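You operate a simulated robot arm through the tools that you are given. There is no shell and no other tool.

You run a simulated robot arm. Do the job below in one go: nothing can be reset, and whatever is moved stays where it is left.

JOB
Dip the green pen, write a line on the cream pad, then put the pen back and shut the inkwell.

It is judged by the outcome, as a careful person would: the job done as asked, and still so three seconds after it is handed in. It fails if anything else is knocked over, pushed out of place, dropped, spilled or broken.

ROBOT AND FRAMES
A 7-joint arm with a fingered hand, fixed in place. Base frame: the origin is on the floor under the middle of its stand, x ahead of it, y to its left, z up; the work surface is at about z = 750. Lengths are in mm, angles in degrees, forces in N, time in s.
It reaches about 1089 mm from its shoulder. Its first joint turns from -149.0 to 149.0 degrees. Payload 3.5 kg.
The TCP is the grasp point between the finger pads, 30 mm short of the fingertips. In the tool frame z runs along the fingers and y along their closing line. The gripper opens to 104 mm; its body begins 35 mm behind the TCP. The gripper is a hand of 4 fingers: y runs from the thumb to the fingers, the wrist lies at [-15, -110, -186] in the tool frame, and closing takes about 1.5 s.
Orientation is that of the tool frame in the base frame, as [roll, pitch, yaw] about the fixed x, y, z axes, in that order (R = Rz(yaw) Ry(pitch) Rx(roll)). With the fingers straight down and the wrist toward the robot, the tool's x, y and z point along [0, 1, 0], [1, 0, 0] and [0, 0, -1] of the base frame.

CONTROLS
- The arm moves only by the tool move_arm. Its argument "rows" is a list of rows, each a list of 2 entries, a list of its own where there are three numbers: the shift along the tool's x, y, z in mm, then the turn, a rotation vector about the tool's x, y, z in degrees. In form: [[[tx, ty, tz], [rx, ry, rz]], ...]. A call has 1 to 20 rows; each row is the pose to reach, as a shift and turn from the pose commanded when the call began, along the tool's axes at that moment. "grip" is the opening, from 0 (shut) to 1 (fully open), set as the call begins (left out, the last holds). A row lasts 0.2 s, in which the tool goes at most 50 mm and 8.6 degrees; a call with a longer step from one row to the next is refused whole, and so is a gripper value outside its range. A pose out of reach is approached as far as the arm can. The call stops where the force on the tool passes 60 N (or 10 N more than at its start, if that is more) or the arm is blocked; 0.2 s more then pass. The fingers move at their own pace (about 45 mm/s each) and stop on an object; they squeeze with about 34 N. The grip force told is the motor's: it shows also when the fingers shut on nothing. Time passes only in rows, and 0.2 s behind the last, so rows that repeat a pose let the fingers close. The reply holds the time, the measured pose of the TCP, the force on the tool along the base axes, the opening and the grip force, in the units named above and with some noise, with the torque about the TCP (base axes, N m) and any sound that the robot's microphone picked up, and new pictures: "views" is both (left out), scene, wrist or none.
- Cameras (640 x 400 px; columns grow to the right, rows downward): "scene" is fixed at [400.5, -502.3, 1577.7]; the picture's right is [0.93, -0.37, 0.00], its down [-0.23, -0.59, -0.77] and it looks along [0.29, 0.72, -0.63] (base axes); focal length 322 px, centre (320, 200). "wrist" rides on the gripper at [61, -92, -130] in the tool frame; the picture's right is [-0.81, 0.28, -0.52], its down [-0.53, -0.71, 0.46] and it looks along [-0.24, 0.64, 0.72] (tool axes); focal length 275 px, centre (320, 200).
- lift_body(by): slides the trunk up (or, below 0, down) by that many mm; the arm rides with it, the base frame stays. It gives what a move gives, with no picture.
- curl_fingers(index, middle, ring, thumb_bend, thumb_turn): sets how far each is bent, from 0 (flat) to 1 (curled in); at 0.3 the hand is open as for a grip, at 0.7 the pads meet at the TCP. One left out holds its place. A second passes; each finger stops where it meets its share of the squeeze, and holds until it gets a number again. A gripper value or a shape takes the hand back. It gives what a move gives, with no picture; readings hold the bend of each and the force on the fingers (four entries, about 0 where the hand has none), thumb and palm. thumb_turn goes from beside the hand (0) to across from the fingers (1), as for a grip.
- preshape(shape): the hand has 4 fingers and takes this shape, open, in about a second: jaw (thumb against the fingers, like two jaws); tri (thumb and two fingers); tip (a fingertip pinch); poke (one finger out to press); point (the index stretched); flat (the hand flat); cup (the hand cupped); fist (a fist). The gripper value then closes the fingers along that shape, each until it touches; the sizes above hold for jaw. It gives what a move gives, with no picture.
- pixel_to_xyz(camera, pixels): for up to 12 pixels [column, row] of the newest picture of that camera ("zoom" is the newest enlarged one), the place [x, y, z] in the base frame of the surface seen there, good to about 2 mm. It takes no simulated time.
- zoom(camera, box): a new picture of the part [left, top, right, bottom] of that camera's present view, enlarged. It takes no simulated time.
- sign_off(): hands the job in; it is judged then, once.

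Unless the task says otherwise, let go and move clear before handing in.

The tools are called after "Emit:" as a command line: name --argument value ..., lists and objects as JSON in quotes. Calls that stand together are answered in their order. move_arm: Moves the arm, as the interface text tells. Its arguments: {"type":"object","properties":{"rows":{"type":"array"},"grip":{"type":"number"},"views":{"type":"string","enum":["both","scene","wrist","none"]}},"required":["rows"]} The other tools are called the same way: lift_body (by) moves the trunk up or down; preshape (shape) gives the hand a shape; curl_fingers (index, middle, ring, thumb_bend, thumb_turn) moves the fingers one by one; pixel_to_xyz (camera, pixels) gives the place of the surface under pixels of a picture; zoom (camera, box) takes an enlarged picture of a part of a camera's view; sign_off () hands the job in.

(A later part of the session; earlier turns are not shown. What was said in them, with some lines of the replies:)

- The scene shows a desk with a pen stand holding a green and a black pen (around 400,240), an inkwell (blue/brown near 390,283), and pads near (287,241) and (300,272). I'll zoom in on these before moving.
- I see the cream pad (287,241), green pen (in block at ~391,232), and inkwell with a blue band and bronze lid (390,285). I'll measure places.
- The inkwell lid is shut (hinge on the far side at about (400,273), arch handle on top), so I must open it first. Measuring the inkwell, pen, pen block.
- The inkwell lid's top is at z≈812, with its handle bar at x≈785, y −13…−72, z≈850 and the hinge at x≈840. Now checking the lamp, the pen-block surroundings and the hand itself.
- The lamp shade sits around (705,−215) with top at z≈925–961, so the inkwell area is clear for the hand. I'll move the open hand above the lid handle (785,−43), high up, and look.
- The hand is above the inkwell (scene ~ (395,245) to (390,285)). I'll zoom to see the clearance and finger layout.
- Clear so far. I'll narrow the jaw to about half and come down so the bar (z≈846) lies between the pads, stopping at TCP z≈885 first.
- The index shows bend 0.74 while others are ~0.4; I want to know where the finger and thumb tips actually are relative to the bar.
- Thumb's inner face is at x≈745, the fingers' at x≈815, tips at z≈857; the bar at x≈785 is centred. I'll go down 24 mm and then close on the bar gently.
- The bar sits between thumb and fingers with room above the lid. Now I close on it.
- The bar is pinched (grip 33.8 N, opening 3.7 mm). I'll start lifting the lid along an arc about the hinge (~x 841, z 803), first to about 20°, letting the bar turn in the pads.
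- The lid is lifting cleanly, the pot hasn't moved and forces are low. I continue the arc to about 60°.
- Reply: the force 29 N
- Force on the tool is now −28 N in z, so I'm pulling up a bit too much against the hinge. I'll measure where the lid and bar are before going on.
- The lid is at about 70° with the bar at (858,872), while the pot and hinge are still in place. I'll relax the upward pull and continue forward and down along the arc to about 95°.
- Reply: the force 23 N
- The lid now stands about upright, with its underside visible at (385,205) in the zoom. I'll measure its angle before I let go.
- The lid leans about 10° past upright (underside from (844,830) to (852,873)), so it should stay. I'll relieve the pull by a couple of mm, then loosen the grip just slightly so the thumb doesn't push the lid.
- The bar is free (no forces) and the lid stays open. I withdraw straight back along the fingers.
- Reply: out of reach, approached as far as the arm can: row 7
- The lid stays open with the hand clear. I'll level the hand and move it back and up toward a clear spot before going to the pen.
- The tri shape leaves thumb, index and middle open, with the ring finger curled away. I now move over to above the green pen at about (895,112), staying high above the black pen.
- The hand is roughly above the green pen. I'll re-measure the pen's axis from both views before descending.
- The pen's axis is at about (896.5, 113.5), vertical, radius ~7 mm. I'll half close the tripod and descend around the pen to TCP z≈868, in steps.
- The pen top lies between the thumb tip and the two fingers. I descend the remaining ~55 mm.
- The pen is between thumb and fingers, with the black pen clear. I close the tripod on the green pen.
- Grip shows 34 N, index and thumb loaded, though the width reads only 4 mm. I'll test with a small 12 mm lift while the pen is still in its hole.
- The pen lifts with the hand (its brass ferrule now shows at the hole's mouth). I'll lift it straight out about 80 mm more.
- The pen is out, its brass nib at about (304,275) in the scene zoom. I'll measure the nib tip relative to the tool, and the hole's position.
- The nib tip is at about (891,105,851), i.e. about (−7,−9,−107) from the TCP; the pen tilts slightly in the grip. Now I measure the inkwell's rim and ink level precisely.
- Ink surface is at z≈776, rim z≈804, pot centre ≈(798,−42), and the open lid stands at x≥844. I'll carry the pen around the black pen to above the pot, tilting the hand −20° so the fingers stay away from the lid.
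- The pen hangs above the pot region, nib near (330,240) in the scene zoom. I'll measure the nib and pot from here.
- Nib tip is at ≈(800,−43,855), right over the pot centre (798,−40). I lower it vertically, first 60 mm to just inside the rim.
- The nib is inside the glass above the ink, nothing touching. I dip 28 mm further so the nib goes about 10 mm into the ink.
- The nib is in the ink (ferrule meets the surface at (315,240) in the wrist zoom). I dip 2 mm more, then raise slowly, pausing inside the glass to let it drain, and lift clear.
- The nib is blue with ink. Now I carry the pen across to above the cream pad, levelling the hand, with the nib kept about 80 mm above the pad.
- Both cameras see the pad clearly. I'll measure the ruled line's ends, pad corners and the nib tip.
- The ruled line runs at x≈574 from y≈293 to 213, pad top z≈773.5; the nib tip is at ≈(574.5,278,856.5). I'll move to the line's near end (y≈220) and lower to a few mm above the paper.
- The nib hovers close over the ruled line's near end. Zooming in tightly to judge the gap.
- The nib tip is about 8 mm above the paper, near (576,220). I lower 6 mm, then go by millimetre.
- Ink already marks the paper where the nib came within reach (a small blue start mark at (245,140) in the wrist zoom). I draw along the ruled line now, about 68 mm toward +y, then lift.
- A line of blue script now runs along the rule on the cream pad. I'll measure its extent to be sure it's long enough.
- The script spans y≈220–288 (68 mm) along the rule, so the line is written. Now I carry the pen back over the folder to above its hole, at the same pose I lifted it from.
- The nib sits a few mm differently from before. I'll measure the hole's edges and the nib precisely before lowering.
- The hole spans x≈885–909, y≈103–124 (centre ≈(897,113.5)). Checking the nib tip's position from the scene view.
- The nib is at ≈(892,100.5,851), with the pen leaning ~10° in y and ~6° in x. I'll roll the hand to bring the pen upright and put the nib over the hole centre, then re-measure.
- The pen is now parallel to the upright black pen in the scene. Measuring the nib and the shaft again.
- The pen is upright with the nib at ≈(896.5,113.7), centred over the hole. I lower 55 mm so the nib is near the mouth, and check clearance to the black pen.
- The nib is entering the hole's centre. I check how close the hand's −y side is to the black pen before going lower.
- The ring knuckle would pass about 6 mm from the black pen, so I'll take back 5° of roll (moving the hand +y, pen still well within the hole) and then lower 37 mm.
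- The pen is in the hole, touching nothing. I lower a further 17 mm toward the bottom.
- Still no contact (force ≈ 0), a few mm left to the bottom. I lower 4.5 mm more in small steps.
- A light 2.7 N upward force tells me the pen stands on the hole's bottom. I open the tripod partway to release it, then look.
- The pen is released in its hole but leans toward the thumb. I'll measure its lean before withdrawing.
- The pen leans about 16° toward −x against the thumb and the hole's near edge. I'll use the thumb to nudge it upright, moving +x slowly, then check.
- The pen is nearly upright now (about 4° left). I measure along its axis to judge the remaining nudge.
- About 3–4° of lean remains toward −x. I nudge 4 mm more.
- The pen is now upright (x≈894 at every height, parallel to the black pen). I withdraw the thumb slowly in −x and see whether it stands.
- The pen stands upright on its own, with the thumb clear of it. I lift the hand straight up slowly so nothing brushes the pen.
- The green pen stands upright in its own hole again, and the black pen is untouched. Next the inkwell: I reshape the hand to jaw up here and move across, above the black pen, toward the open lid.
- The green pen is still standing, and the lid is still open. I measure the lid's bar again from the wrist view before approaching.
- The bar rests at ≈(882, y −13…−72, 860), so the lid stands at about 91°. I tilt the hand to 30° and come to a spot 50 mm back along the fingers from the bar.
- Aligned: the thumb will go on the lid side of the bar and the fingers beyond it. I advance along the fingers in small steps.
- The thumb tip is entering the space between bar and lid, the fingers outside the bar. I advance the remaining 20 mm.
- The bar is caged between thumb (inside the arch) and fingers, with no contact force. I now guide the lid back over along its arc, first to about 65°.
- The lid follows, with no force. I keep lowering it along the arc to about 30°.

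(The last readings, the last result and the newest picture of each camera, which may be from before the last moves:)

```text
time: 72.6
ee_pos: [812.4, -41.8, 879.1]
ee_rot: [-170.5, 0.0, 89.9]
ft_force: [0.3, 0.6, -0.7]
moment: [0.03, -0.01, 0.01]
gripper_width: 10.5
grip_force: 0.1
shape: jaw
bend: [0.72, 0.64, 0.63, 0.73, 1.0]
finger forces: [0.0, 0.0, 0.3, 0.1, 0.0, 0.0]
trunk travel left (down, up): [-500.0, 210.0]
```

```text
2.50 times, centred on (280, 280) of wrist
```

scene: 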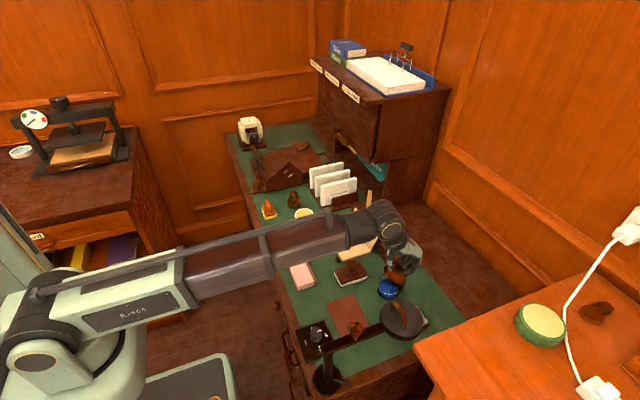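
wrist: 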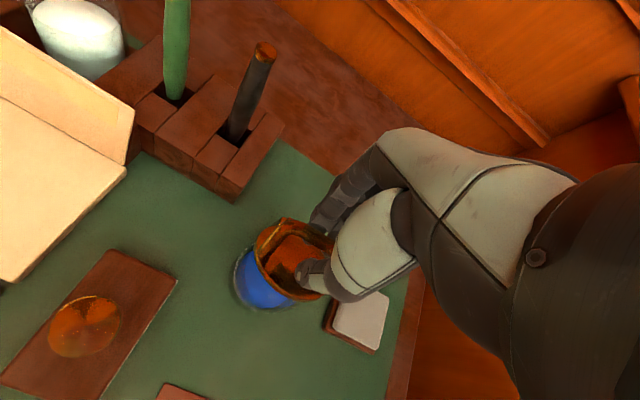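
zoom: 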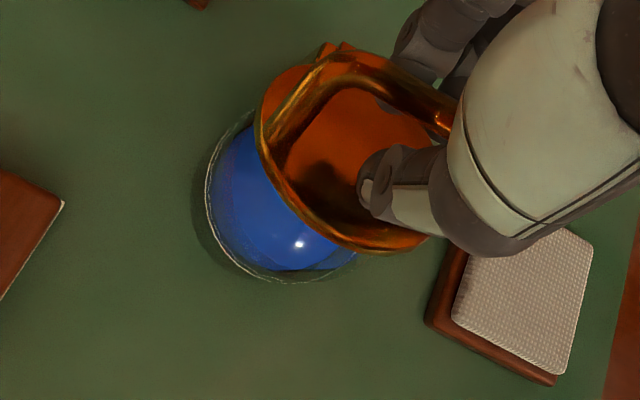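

The lid is at about 30° and follows well. I lower it the rest of the way shut.

Emit:
move_arm --rows '[[[0, -2.6, 1.7], [-0.8, 0, 0]], [[0, -5.2, 3.5], [-1.5, 0, 0]], [[0, -7.6, 5.6], [-2.2, 0, 0]], [[0, -10, 7.7], [-3, 0, 0]], [[0, -12.3, 9.9], [-3.7, 0, 0]], [[0, -14.5, 12.1], [-4.5, 0, 0]], [[0, -16.6, 14.5], [-5.2, 0, 0]], [[0, -18.6, 16.9], [-6, 0, 0]], [[0, -20.5, 19.4], [-6.8, 0, 0]], [[0, -22.3, 22], [-7.5, 0, 0]], [[0, -24, 24.7], [-8.5, 0, 0]], [[0, -25.5, 27.4], [-9.5, 0, 0]], [[0, -25.5, 27.4], [-9.5, 0, 0]]]'

Emit:
zoom --camera "scene" --box '[365, 240, 415, 300]'

Emit:
zoom --camera "wrist" --box '[200, 180, 360, 340]'

```text
time: 75.4
ee_pos: [780.9, -42.2, 855.4]
ee_rot: [180.0, 0.2, 90.0]
ft_force: [1.6, -0.9, 1.1]
moment: [-0.07, -0.04, 0.04]
gripper_width: 10.9
grip_force: 0.1
shape: jaw
bend: [0.72, 0.64, 0.62, 0.73, 1.0]
finger forces: [0.1, 0.1, 1.9, 0.1, 0.0, 0.0]
trunk travel left (down, up): [-500.0, 210.0]
```

scene: 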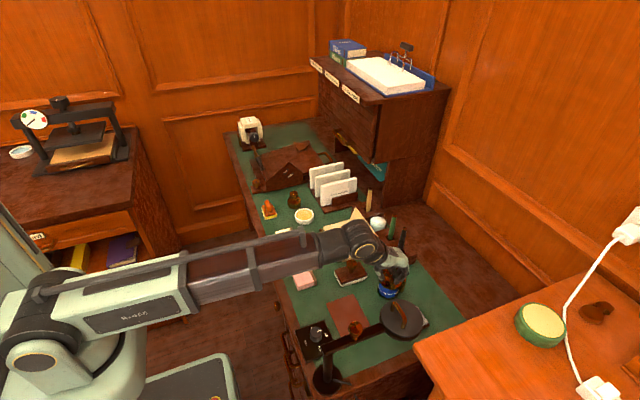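
wrist: 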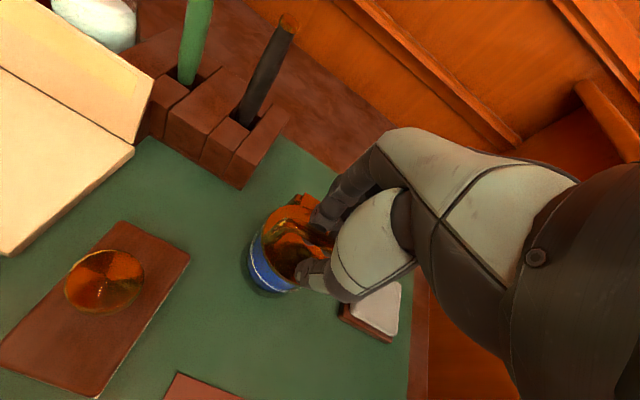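

```text
6.67 times, centred on (390, 270) of scene
```

zoom: 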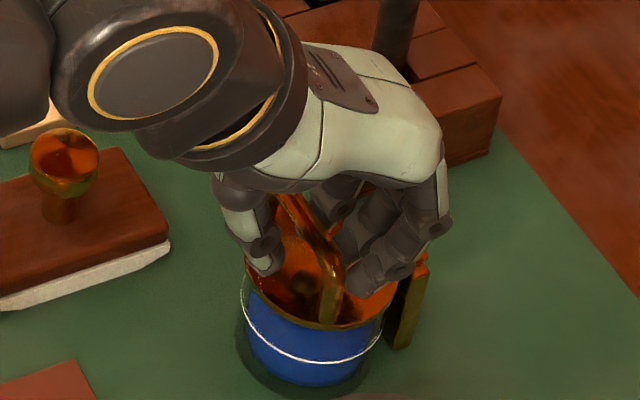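

```text
2.50 times, centred on (280, 260) of wrist
```

zoom: 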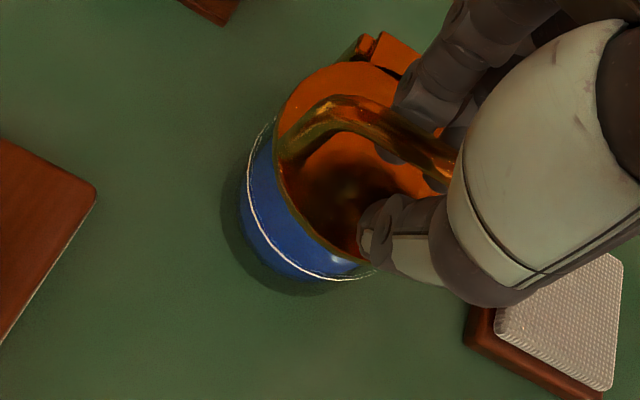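

The lid looks shut again. I verify its height (it was z≈812 on top, bar ≈850) before withdrawing.

Emit:
pixel_to_xyz --camera "zoom" --pixels '[[330, 115], [370, 115], [300, 135], [340, 170], [310, 220], [320, 75], [295, 160], [400, 50], [365, 45]]'

Emit:
zoom --camera "scene" --box '[375, 260, 405, 300]'

Emit:
pixel_to_xyz --camera "zoom" --pixels '[[250, 100], [330, 130], [260, 180], [320, 220], [370, 190], [210, 150], [300, 240], [230, 200]]'

```text
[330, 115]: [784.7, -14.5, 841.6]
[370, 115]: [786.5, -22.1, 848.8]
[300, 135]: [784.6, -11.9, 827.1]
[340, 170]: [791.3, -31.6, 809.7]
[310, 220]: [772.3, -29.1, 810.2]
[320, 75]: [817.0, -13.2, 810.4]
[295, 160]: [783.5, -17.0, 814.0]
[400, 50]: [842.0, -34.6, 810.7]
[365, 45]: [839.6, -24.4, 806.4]
```

```text
10.00 times, centred on (390, 280) of scene
```

zoom: 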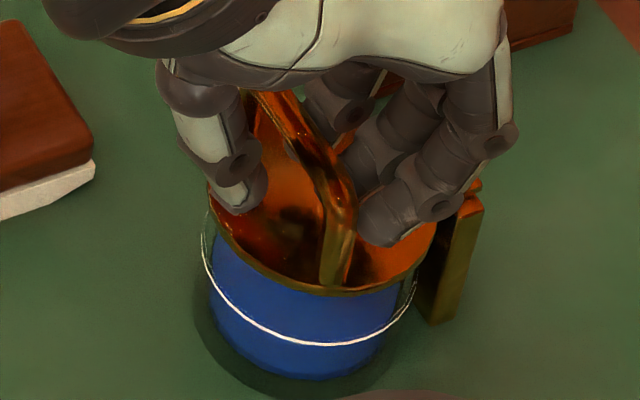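

```text
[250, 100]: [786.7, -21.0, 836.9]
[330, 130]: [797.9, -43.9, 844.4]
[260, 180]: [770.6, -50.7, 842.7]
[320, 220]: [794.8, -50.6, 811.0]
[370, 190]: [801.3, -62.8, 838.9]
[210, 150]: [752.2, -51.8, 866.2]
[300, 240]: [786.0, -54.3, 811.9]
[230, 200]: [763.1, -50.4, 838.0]
```

The lid top reads z≈810–812 all across, flat and shut. I open the fingers a bit and lift straight up clear of the handle.

Emit:
move_arm --rows '[[[0, 2, 0], [0, 0, 0]], [[0, 3.5, 0], [0, 0, 0]], [[0, 3.5, 0], [0, 0, 0]], [[0, 3.5, 0], [0, 0, 0]], [[0, 3.5, -8], [0, 0, 0]], [[0, 3.5, -20], [0, 0, 0]], [[0, 3.5, -35], [0, 0, 0]], [[0, 3.5, -60], [0, 0, 0]], [[0, 3.5, -90], [0, 0, 0]], [[0, 3.5, -120], [0, 0, 0]]]' --grip 0.45

Emit:
zoom --camera "scene" --box '[350, 190, 440, 310]'

Emit:
zoom --camera "wrist" --box '[160, 160, 360, 360]'

```text
time: 77.6
ee_pos: [786.6, -41.6, 974.9]
ee_rot: [-180.0, -0.1, 89.9]
ft_force: [-0.4, 0.5, -0.5]
moment: [0.0, -0.02, 0.02]
gripper_width: 46.3
grip_force: 0.1
shape: jaw
bend: [0.74, 0.47, 0.44, 0.71, 1.0]
finger forces: [0.1, 0.1, 0.0, 0.1, 0.0, 0.0]
trunk travel left (down, up): [-500.0, 210.0]
```

scene: 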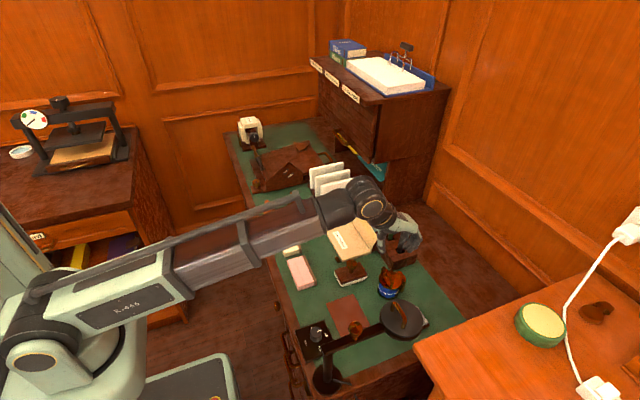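
wrist: 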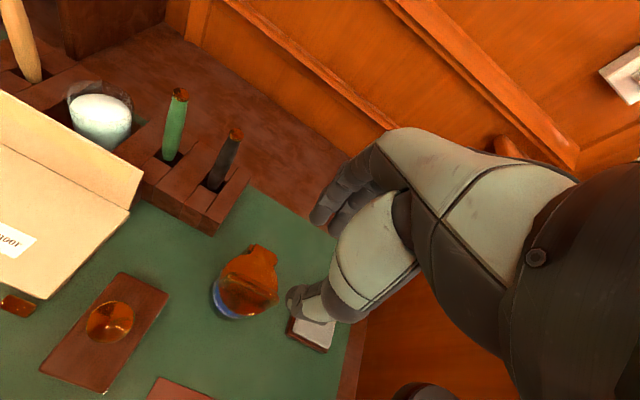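

```text
3.33 times, centred on (395, 250) of scene
```

zoom: 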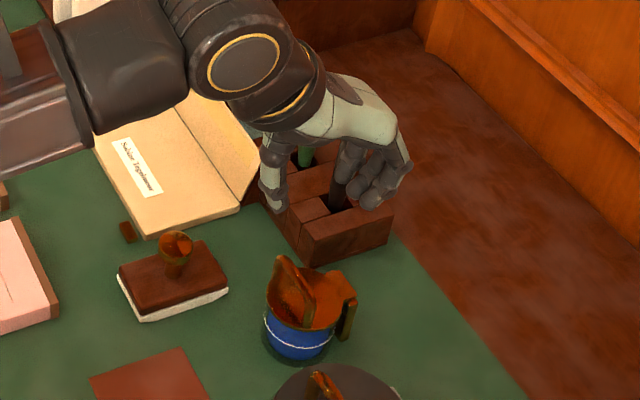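

```text
2.00 times, centred on (260, 260) of wrist
```

zoom: 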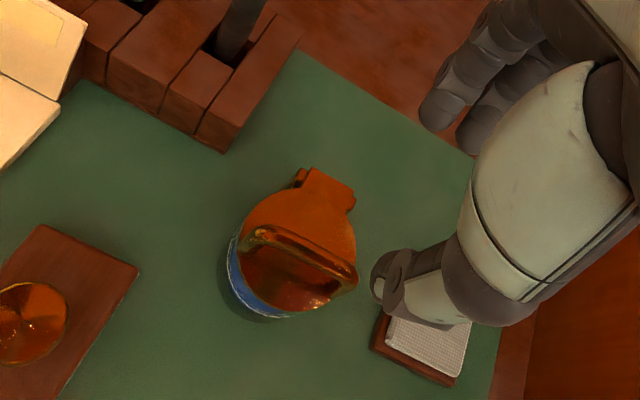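

The inkwell is shut, the pen stands in its hole, and everything is in place. I move the hand back up to its starting area and open it to check the whole desk.

Emit:
move_arm --rows '[[[0, -5, -25], [0, 0, 0]], [[0, -15, -50], [0, 0, 0]], [[0, -30, -75], [0, 0, 0]], [[0, -48, -100], [0, 0, 0]], [[0, -66, -122], [0, 0, 0]], [[0, -86, -144], [0, 0, 0]], [[0, -106, -164], [0, 0, 0]], [[0, -126, -180], [0, 0, 0]], [[0, -136, -190], [0, 0, 0]]]' --grip 1.0

Emit:
zoom --camera "scene" --box '[350, 190, 440, 310]'

Emit:
zoom --camera "scene" --box '[240, 170, 360, 300]'

Emit:
zoom --camera "wrist" --box '[0, 60, 330, 400]'

```text
time: 79.6
ee_pos: [649.0, -41.9, 1166.8]
ee_rot: [-180.0, 0.1, 90.0]
ft_force: [-0.4, -0.6, 0.7]
moment: [-0.01, 0.01, 0.01]
gripper_width: 103.7
grip_force: 0.0
shape: jaw
bend: [0.3, 0.3, 0.3, 0.3, 0.98]
finger forces: [0.1, 0.0, 0.1, 0.0, 0.1, 0.0]
trunk travel left (down, up): [-500.0, 210.0]
```

scene: 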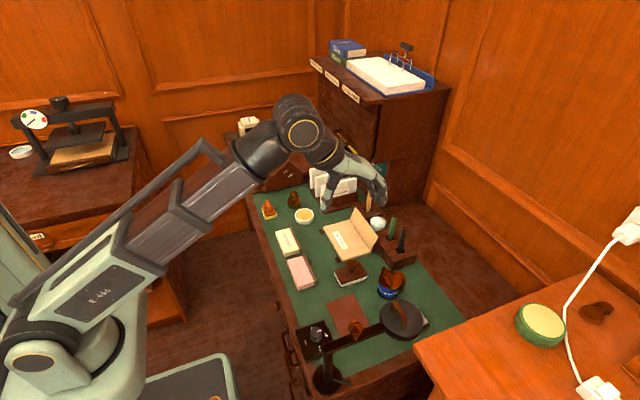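
wrist: 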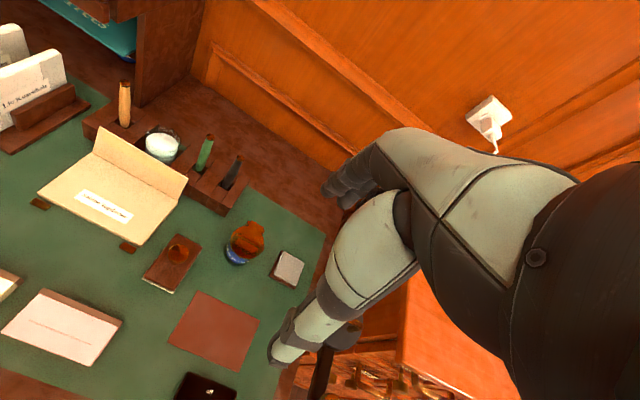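

```text
3.33 times, centred on (395, 250) of scene
```

zoom: 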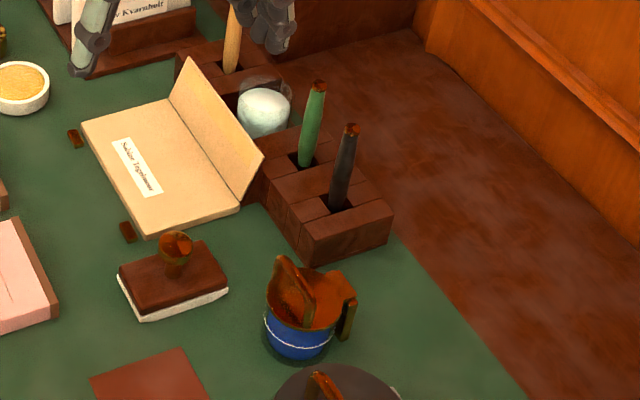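

```text
3.08 times, centred on (300, 235) of scene
```

zoom: 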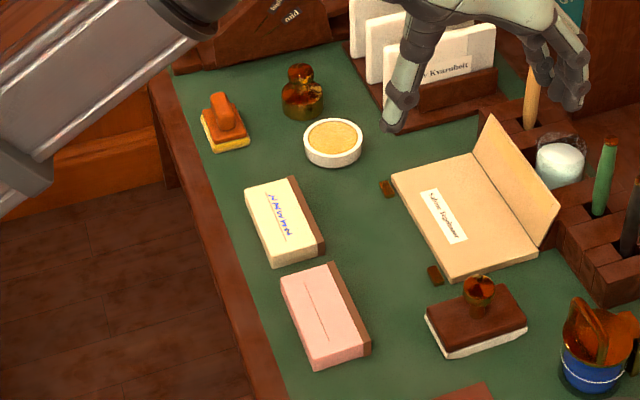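

```text
1.18 times, centred on (165, 230) of wrist
```

zoom: 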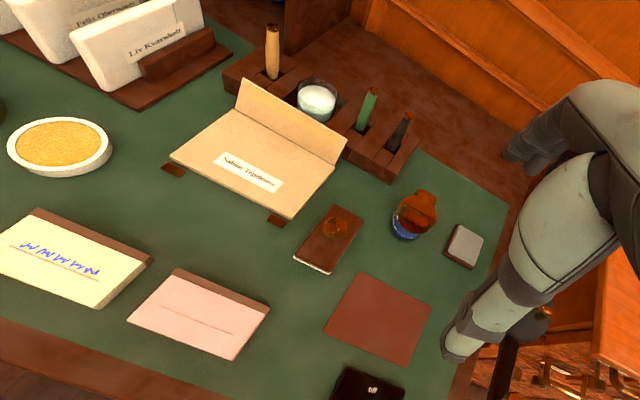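

The last pictures show the blue line of script on the cream pad (about (278,215) in the zoom). The green pen is upright in its own hole (312,125), the inkwell lid is shut (305,300), and nothing else has moved. The hand is open and clear, so I hand in the job.

Emit:
sign_off

```text
The job is handed in.
```

The job is done and handed in. I opened the inkwell, dipped the green pen, wrote a line on the cream pad, stood the pen back in its own hole and shut the lid.

- **Line:** blue script along the ruled line of the cream pad, about 68 mm long.
- **Pen:** standing upright in its original hole, with the black pen beside it untouched. It leaned about 16° when I first let go, so I nudged it upright with the thumb and it stayed up.
- **Inkwell:** the lid reads flat at its original closed height. I lowered it under control, not letting it drop.
- **Rest of the desk:** the final pictures show nothing else moved, spilled or knocked over. The hand is open and well clear.
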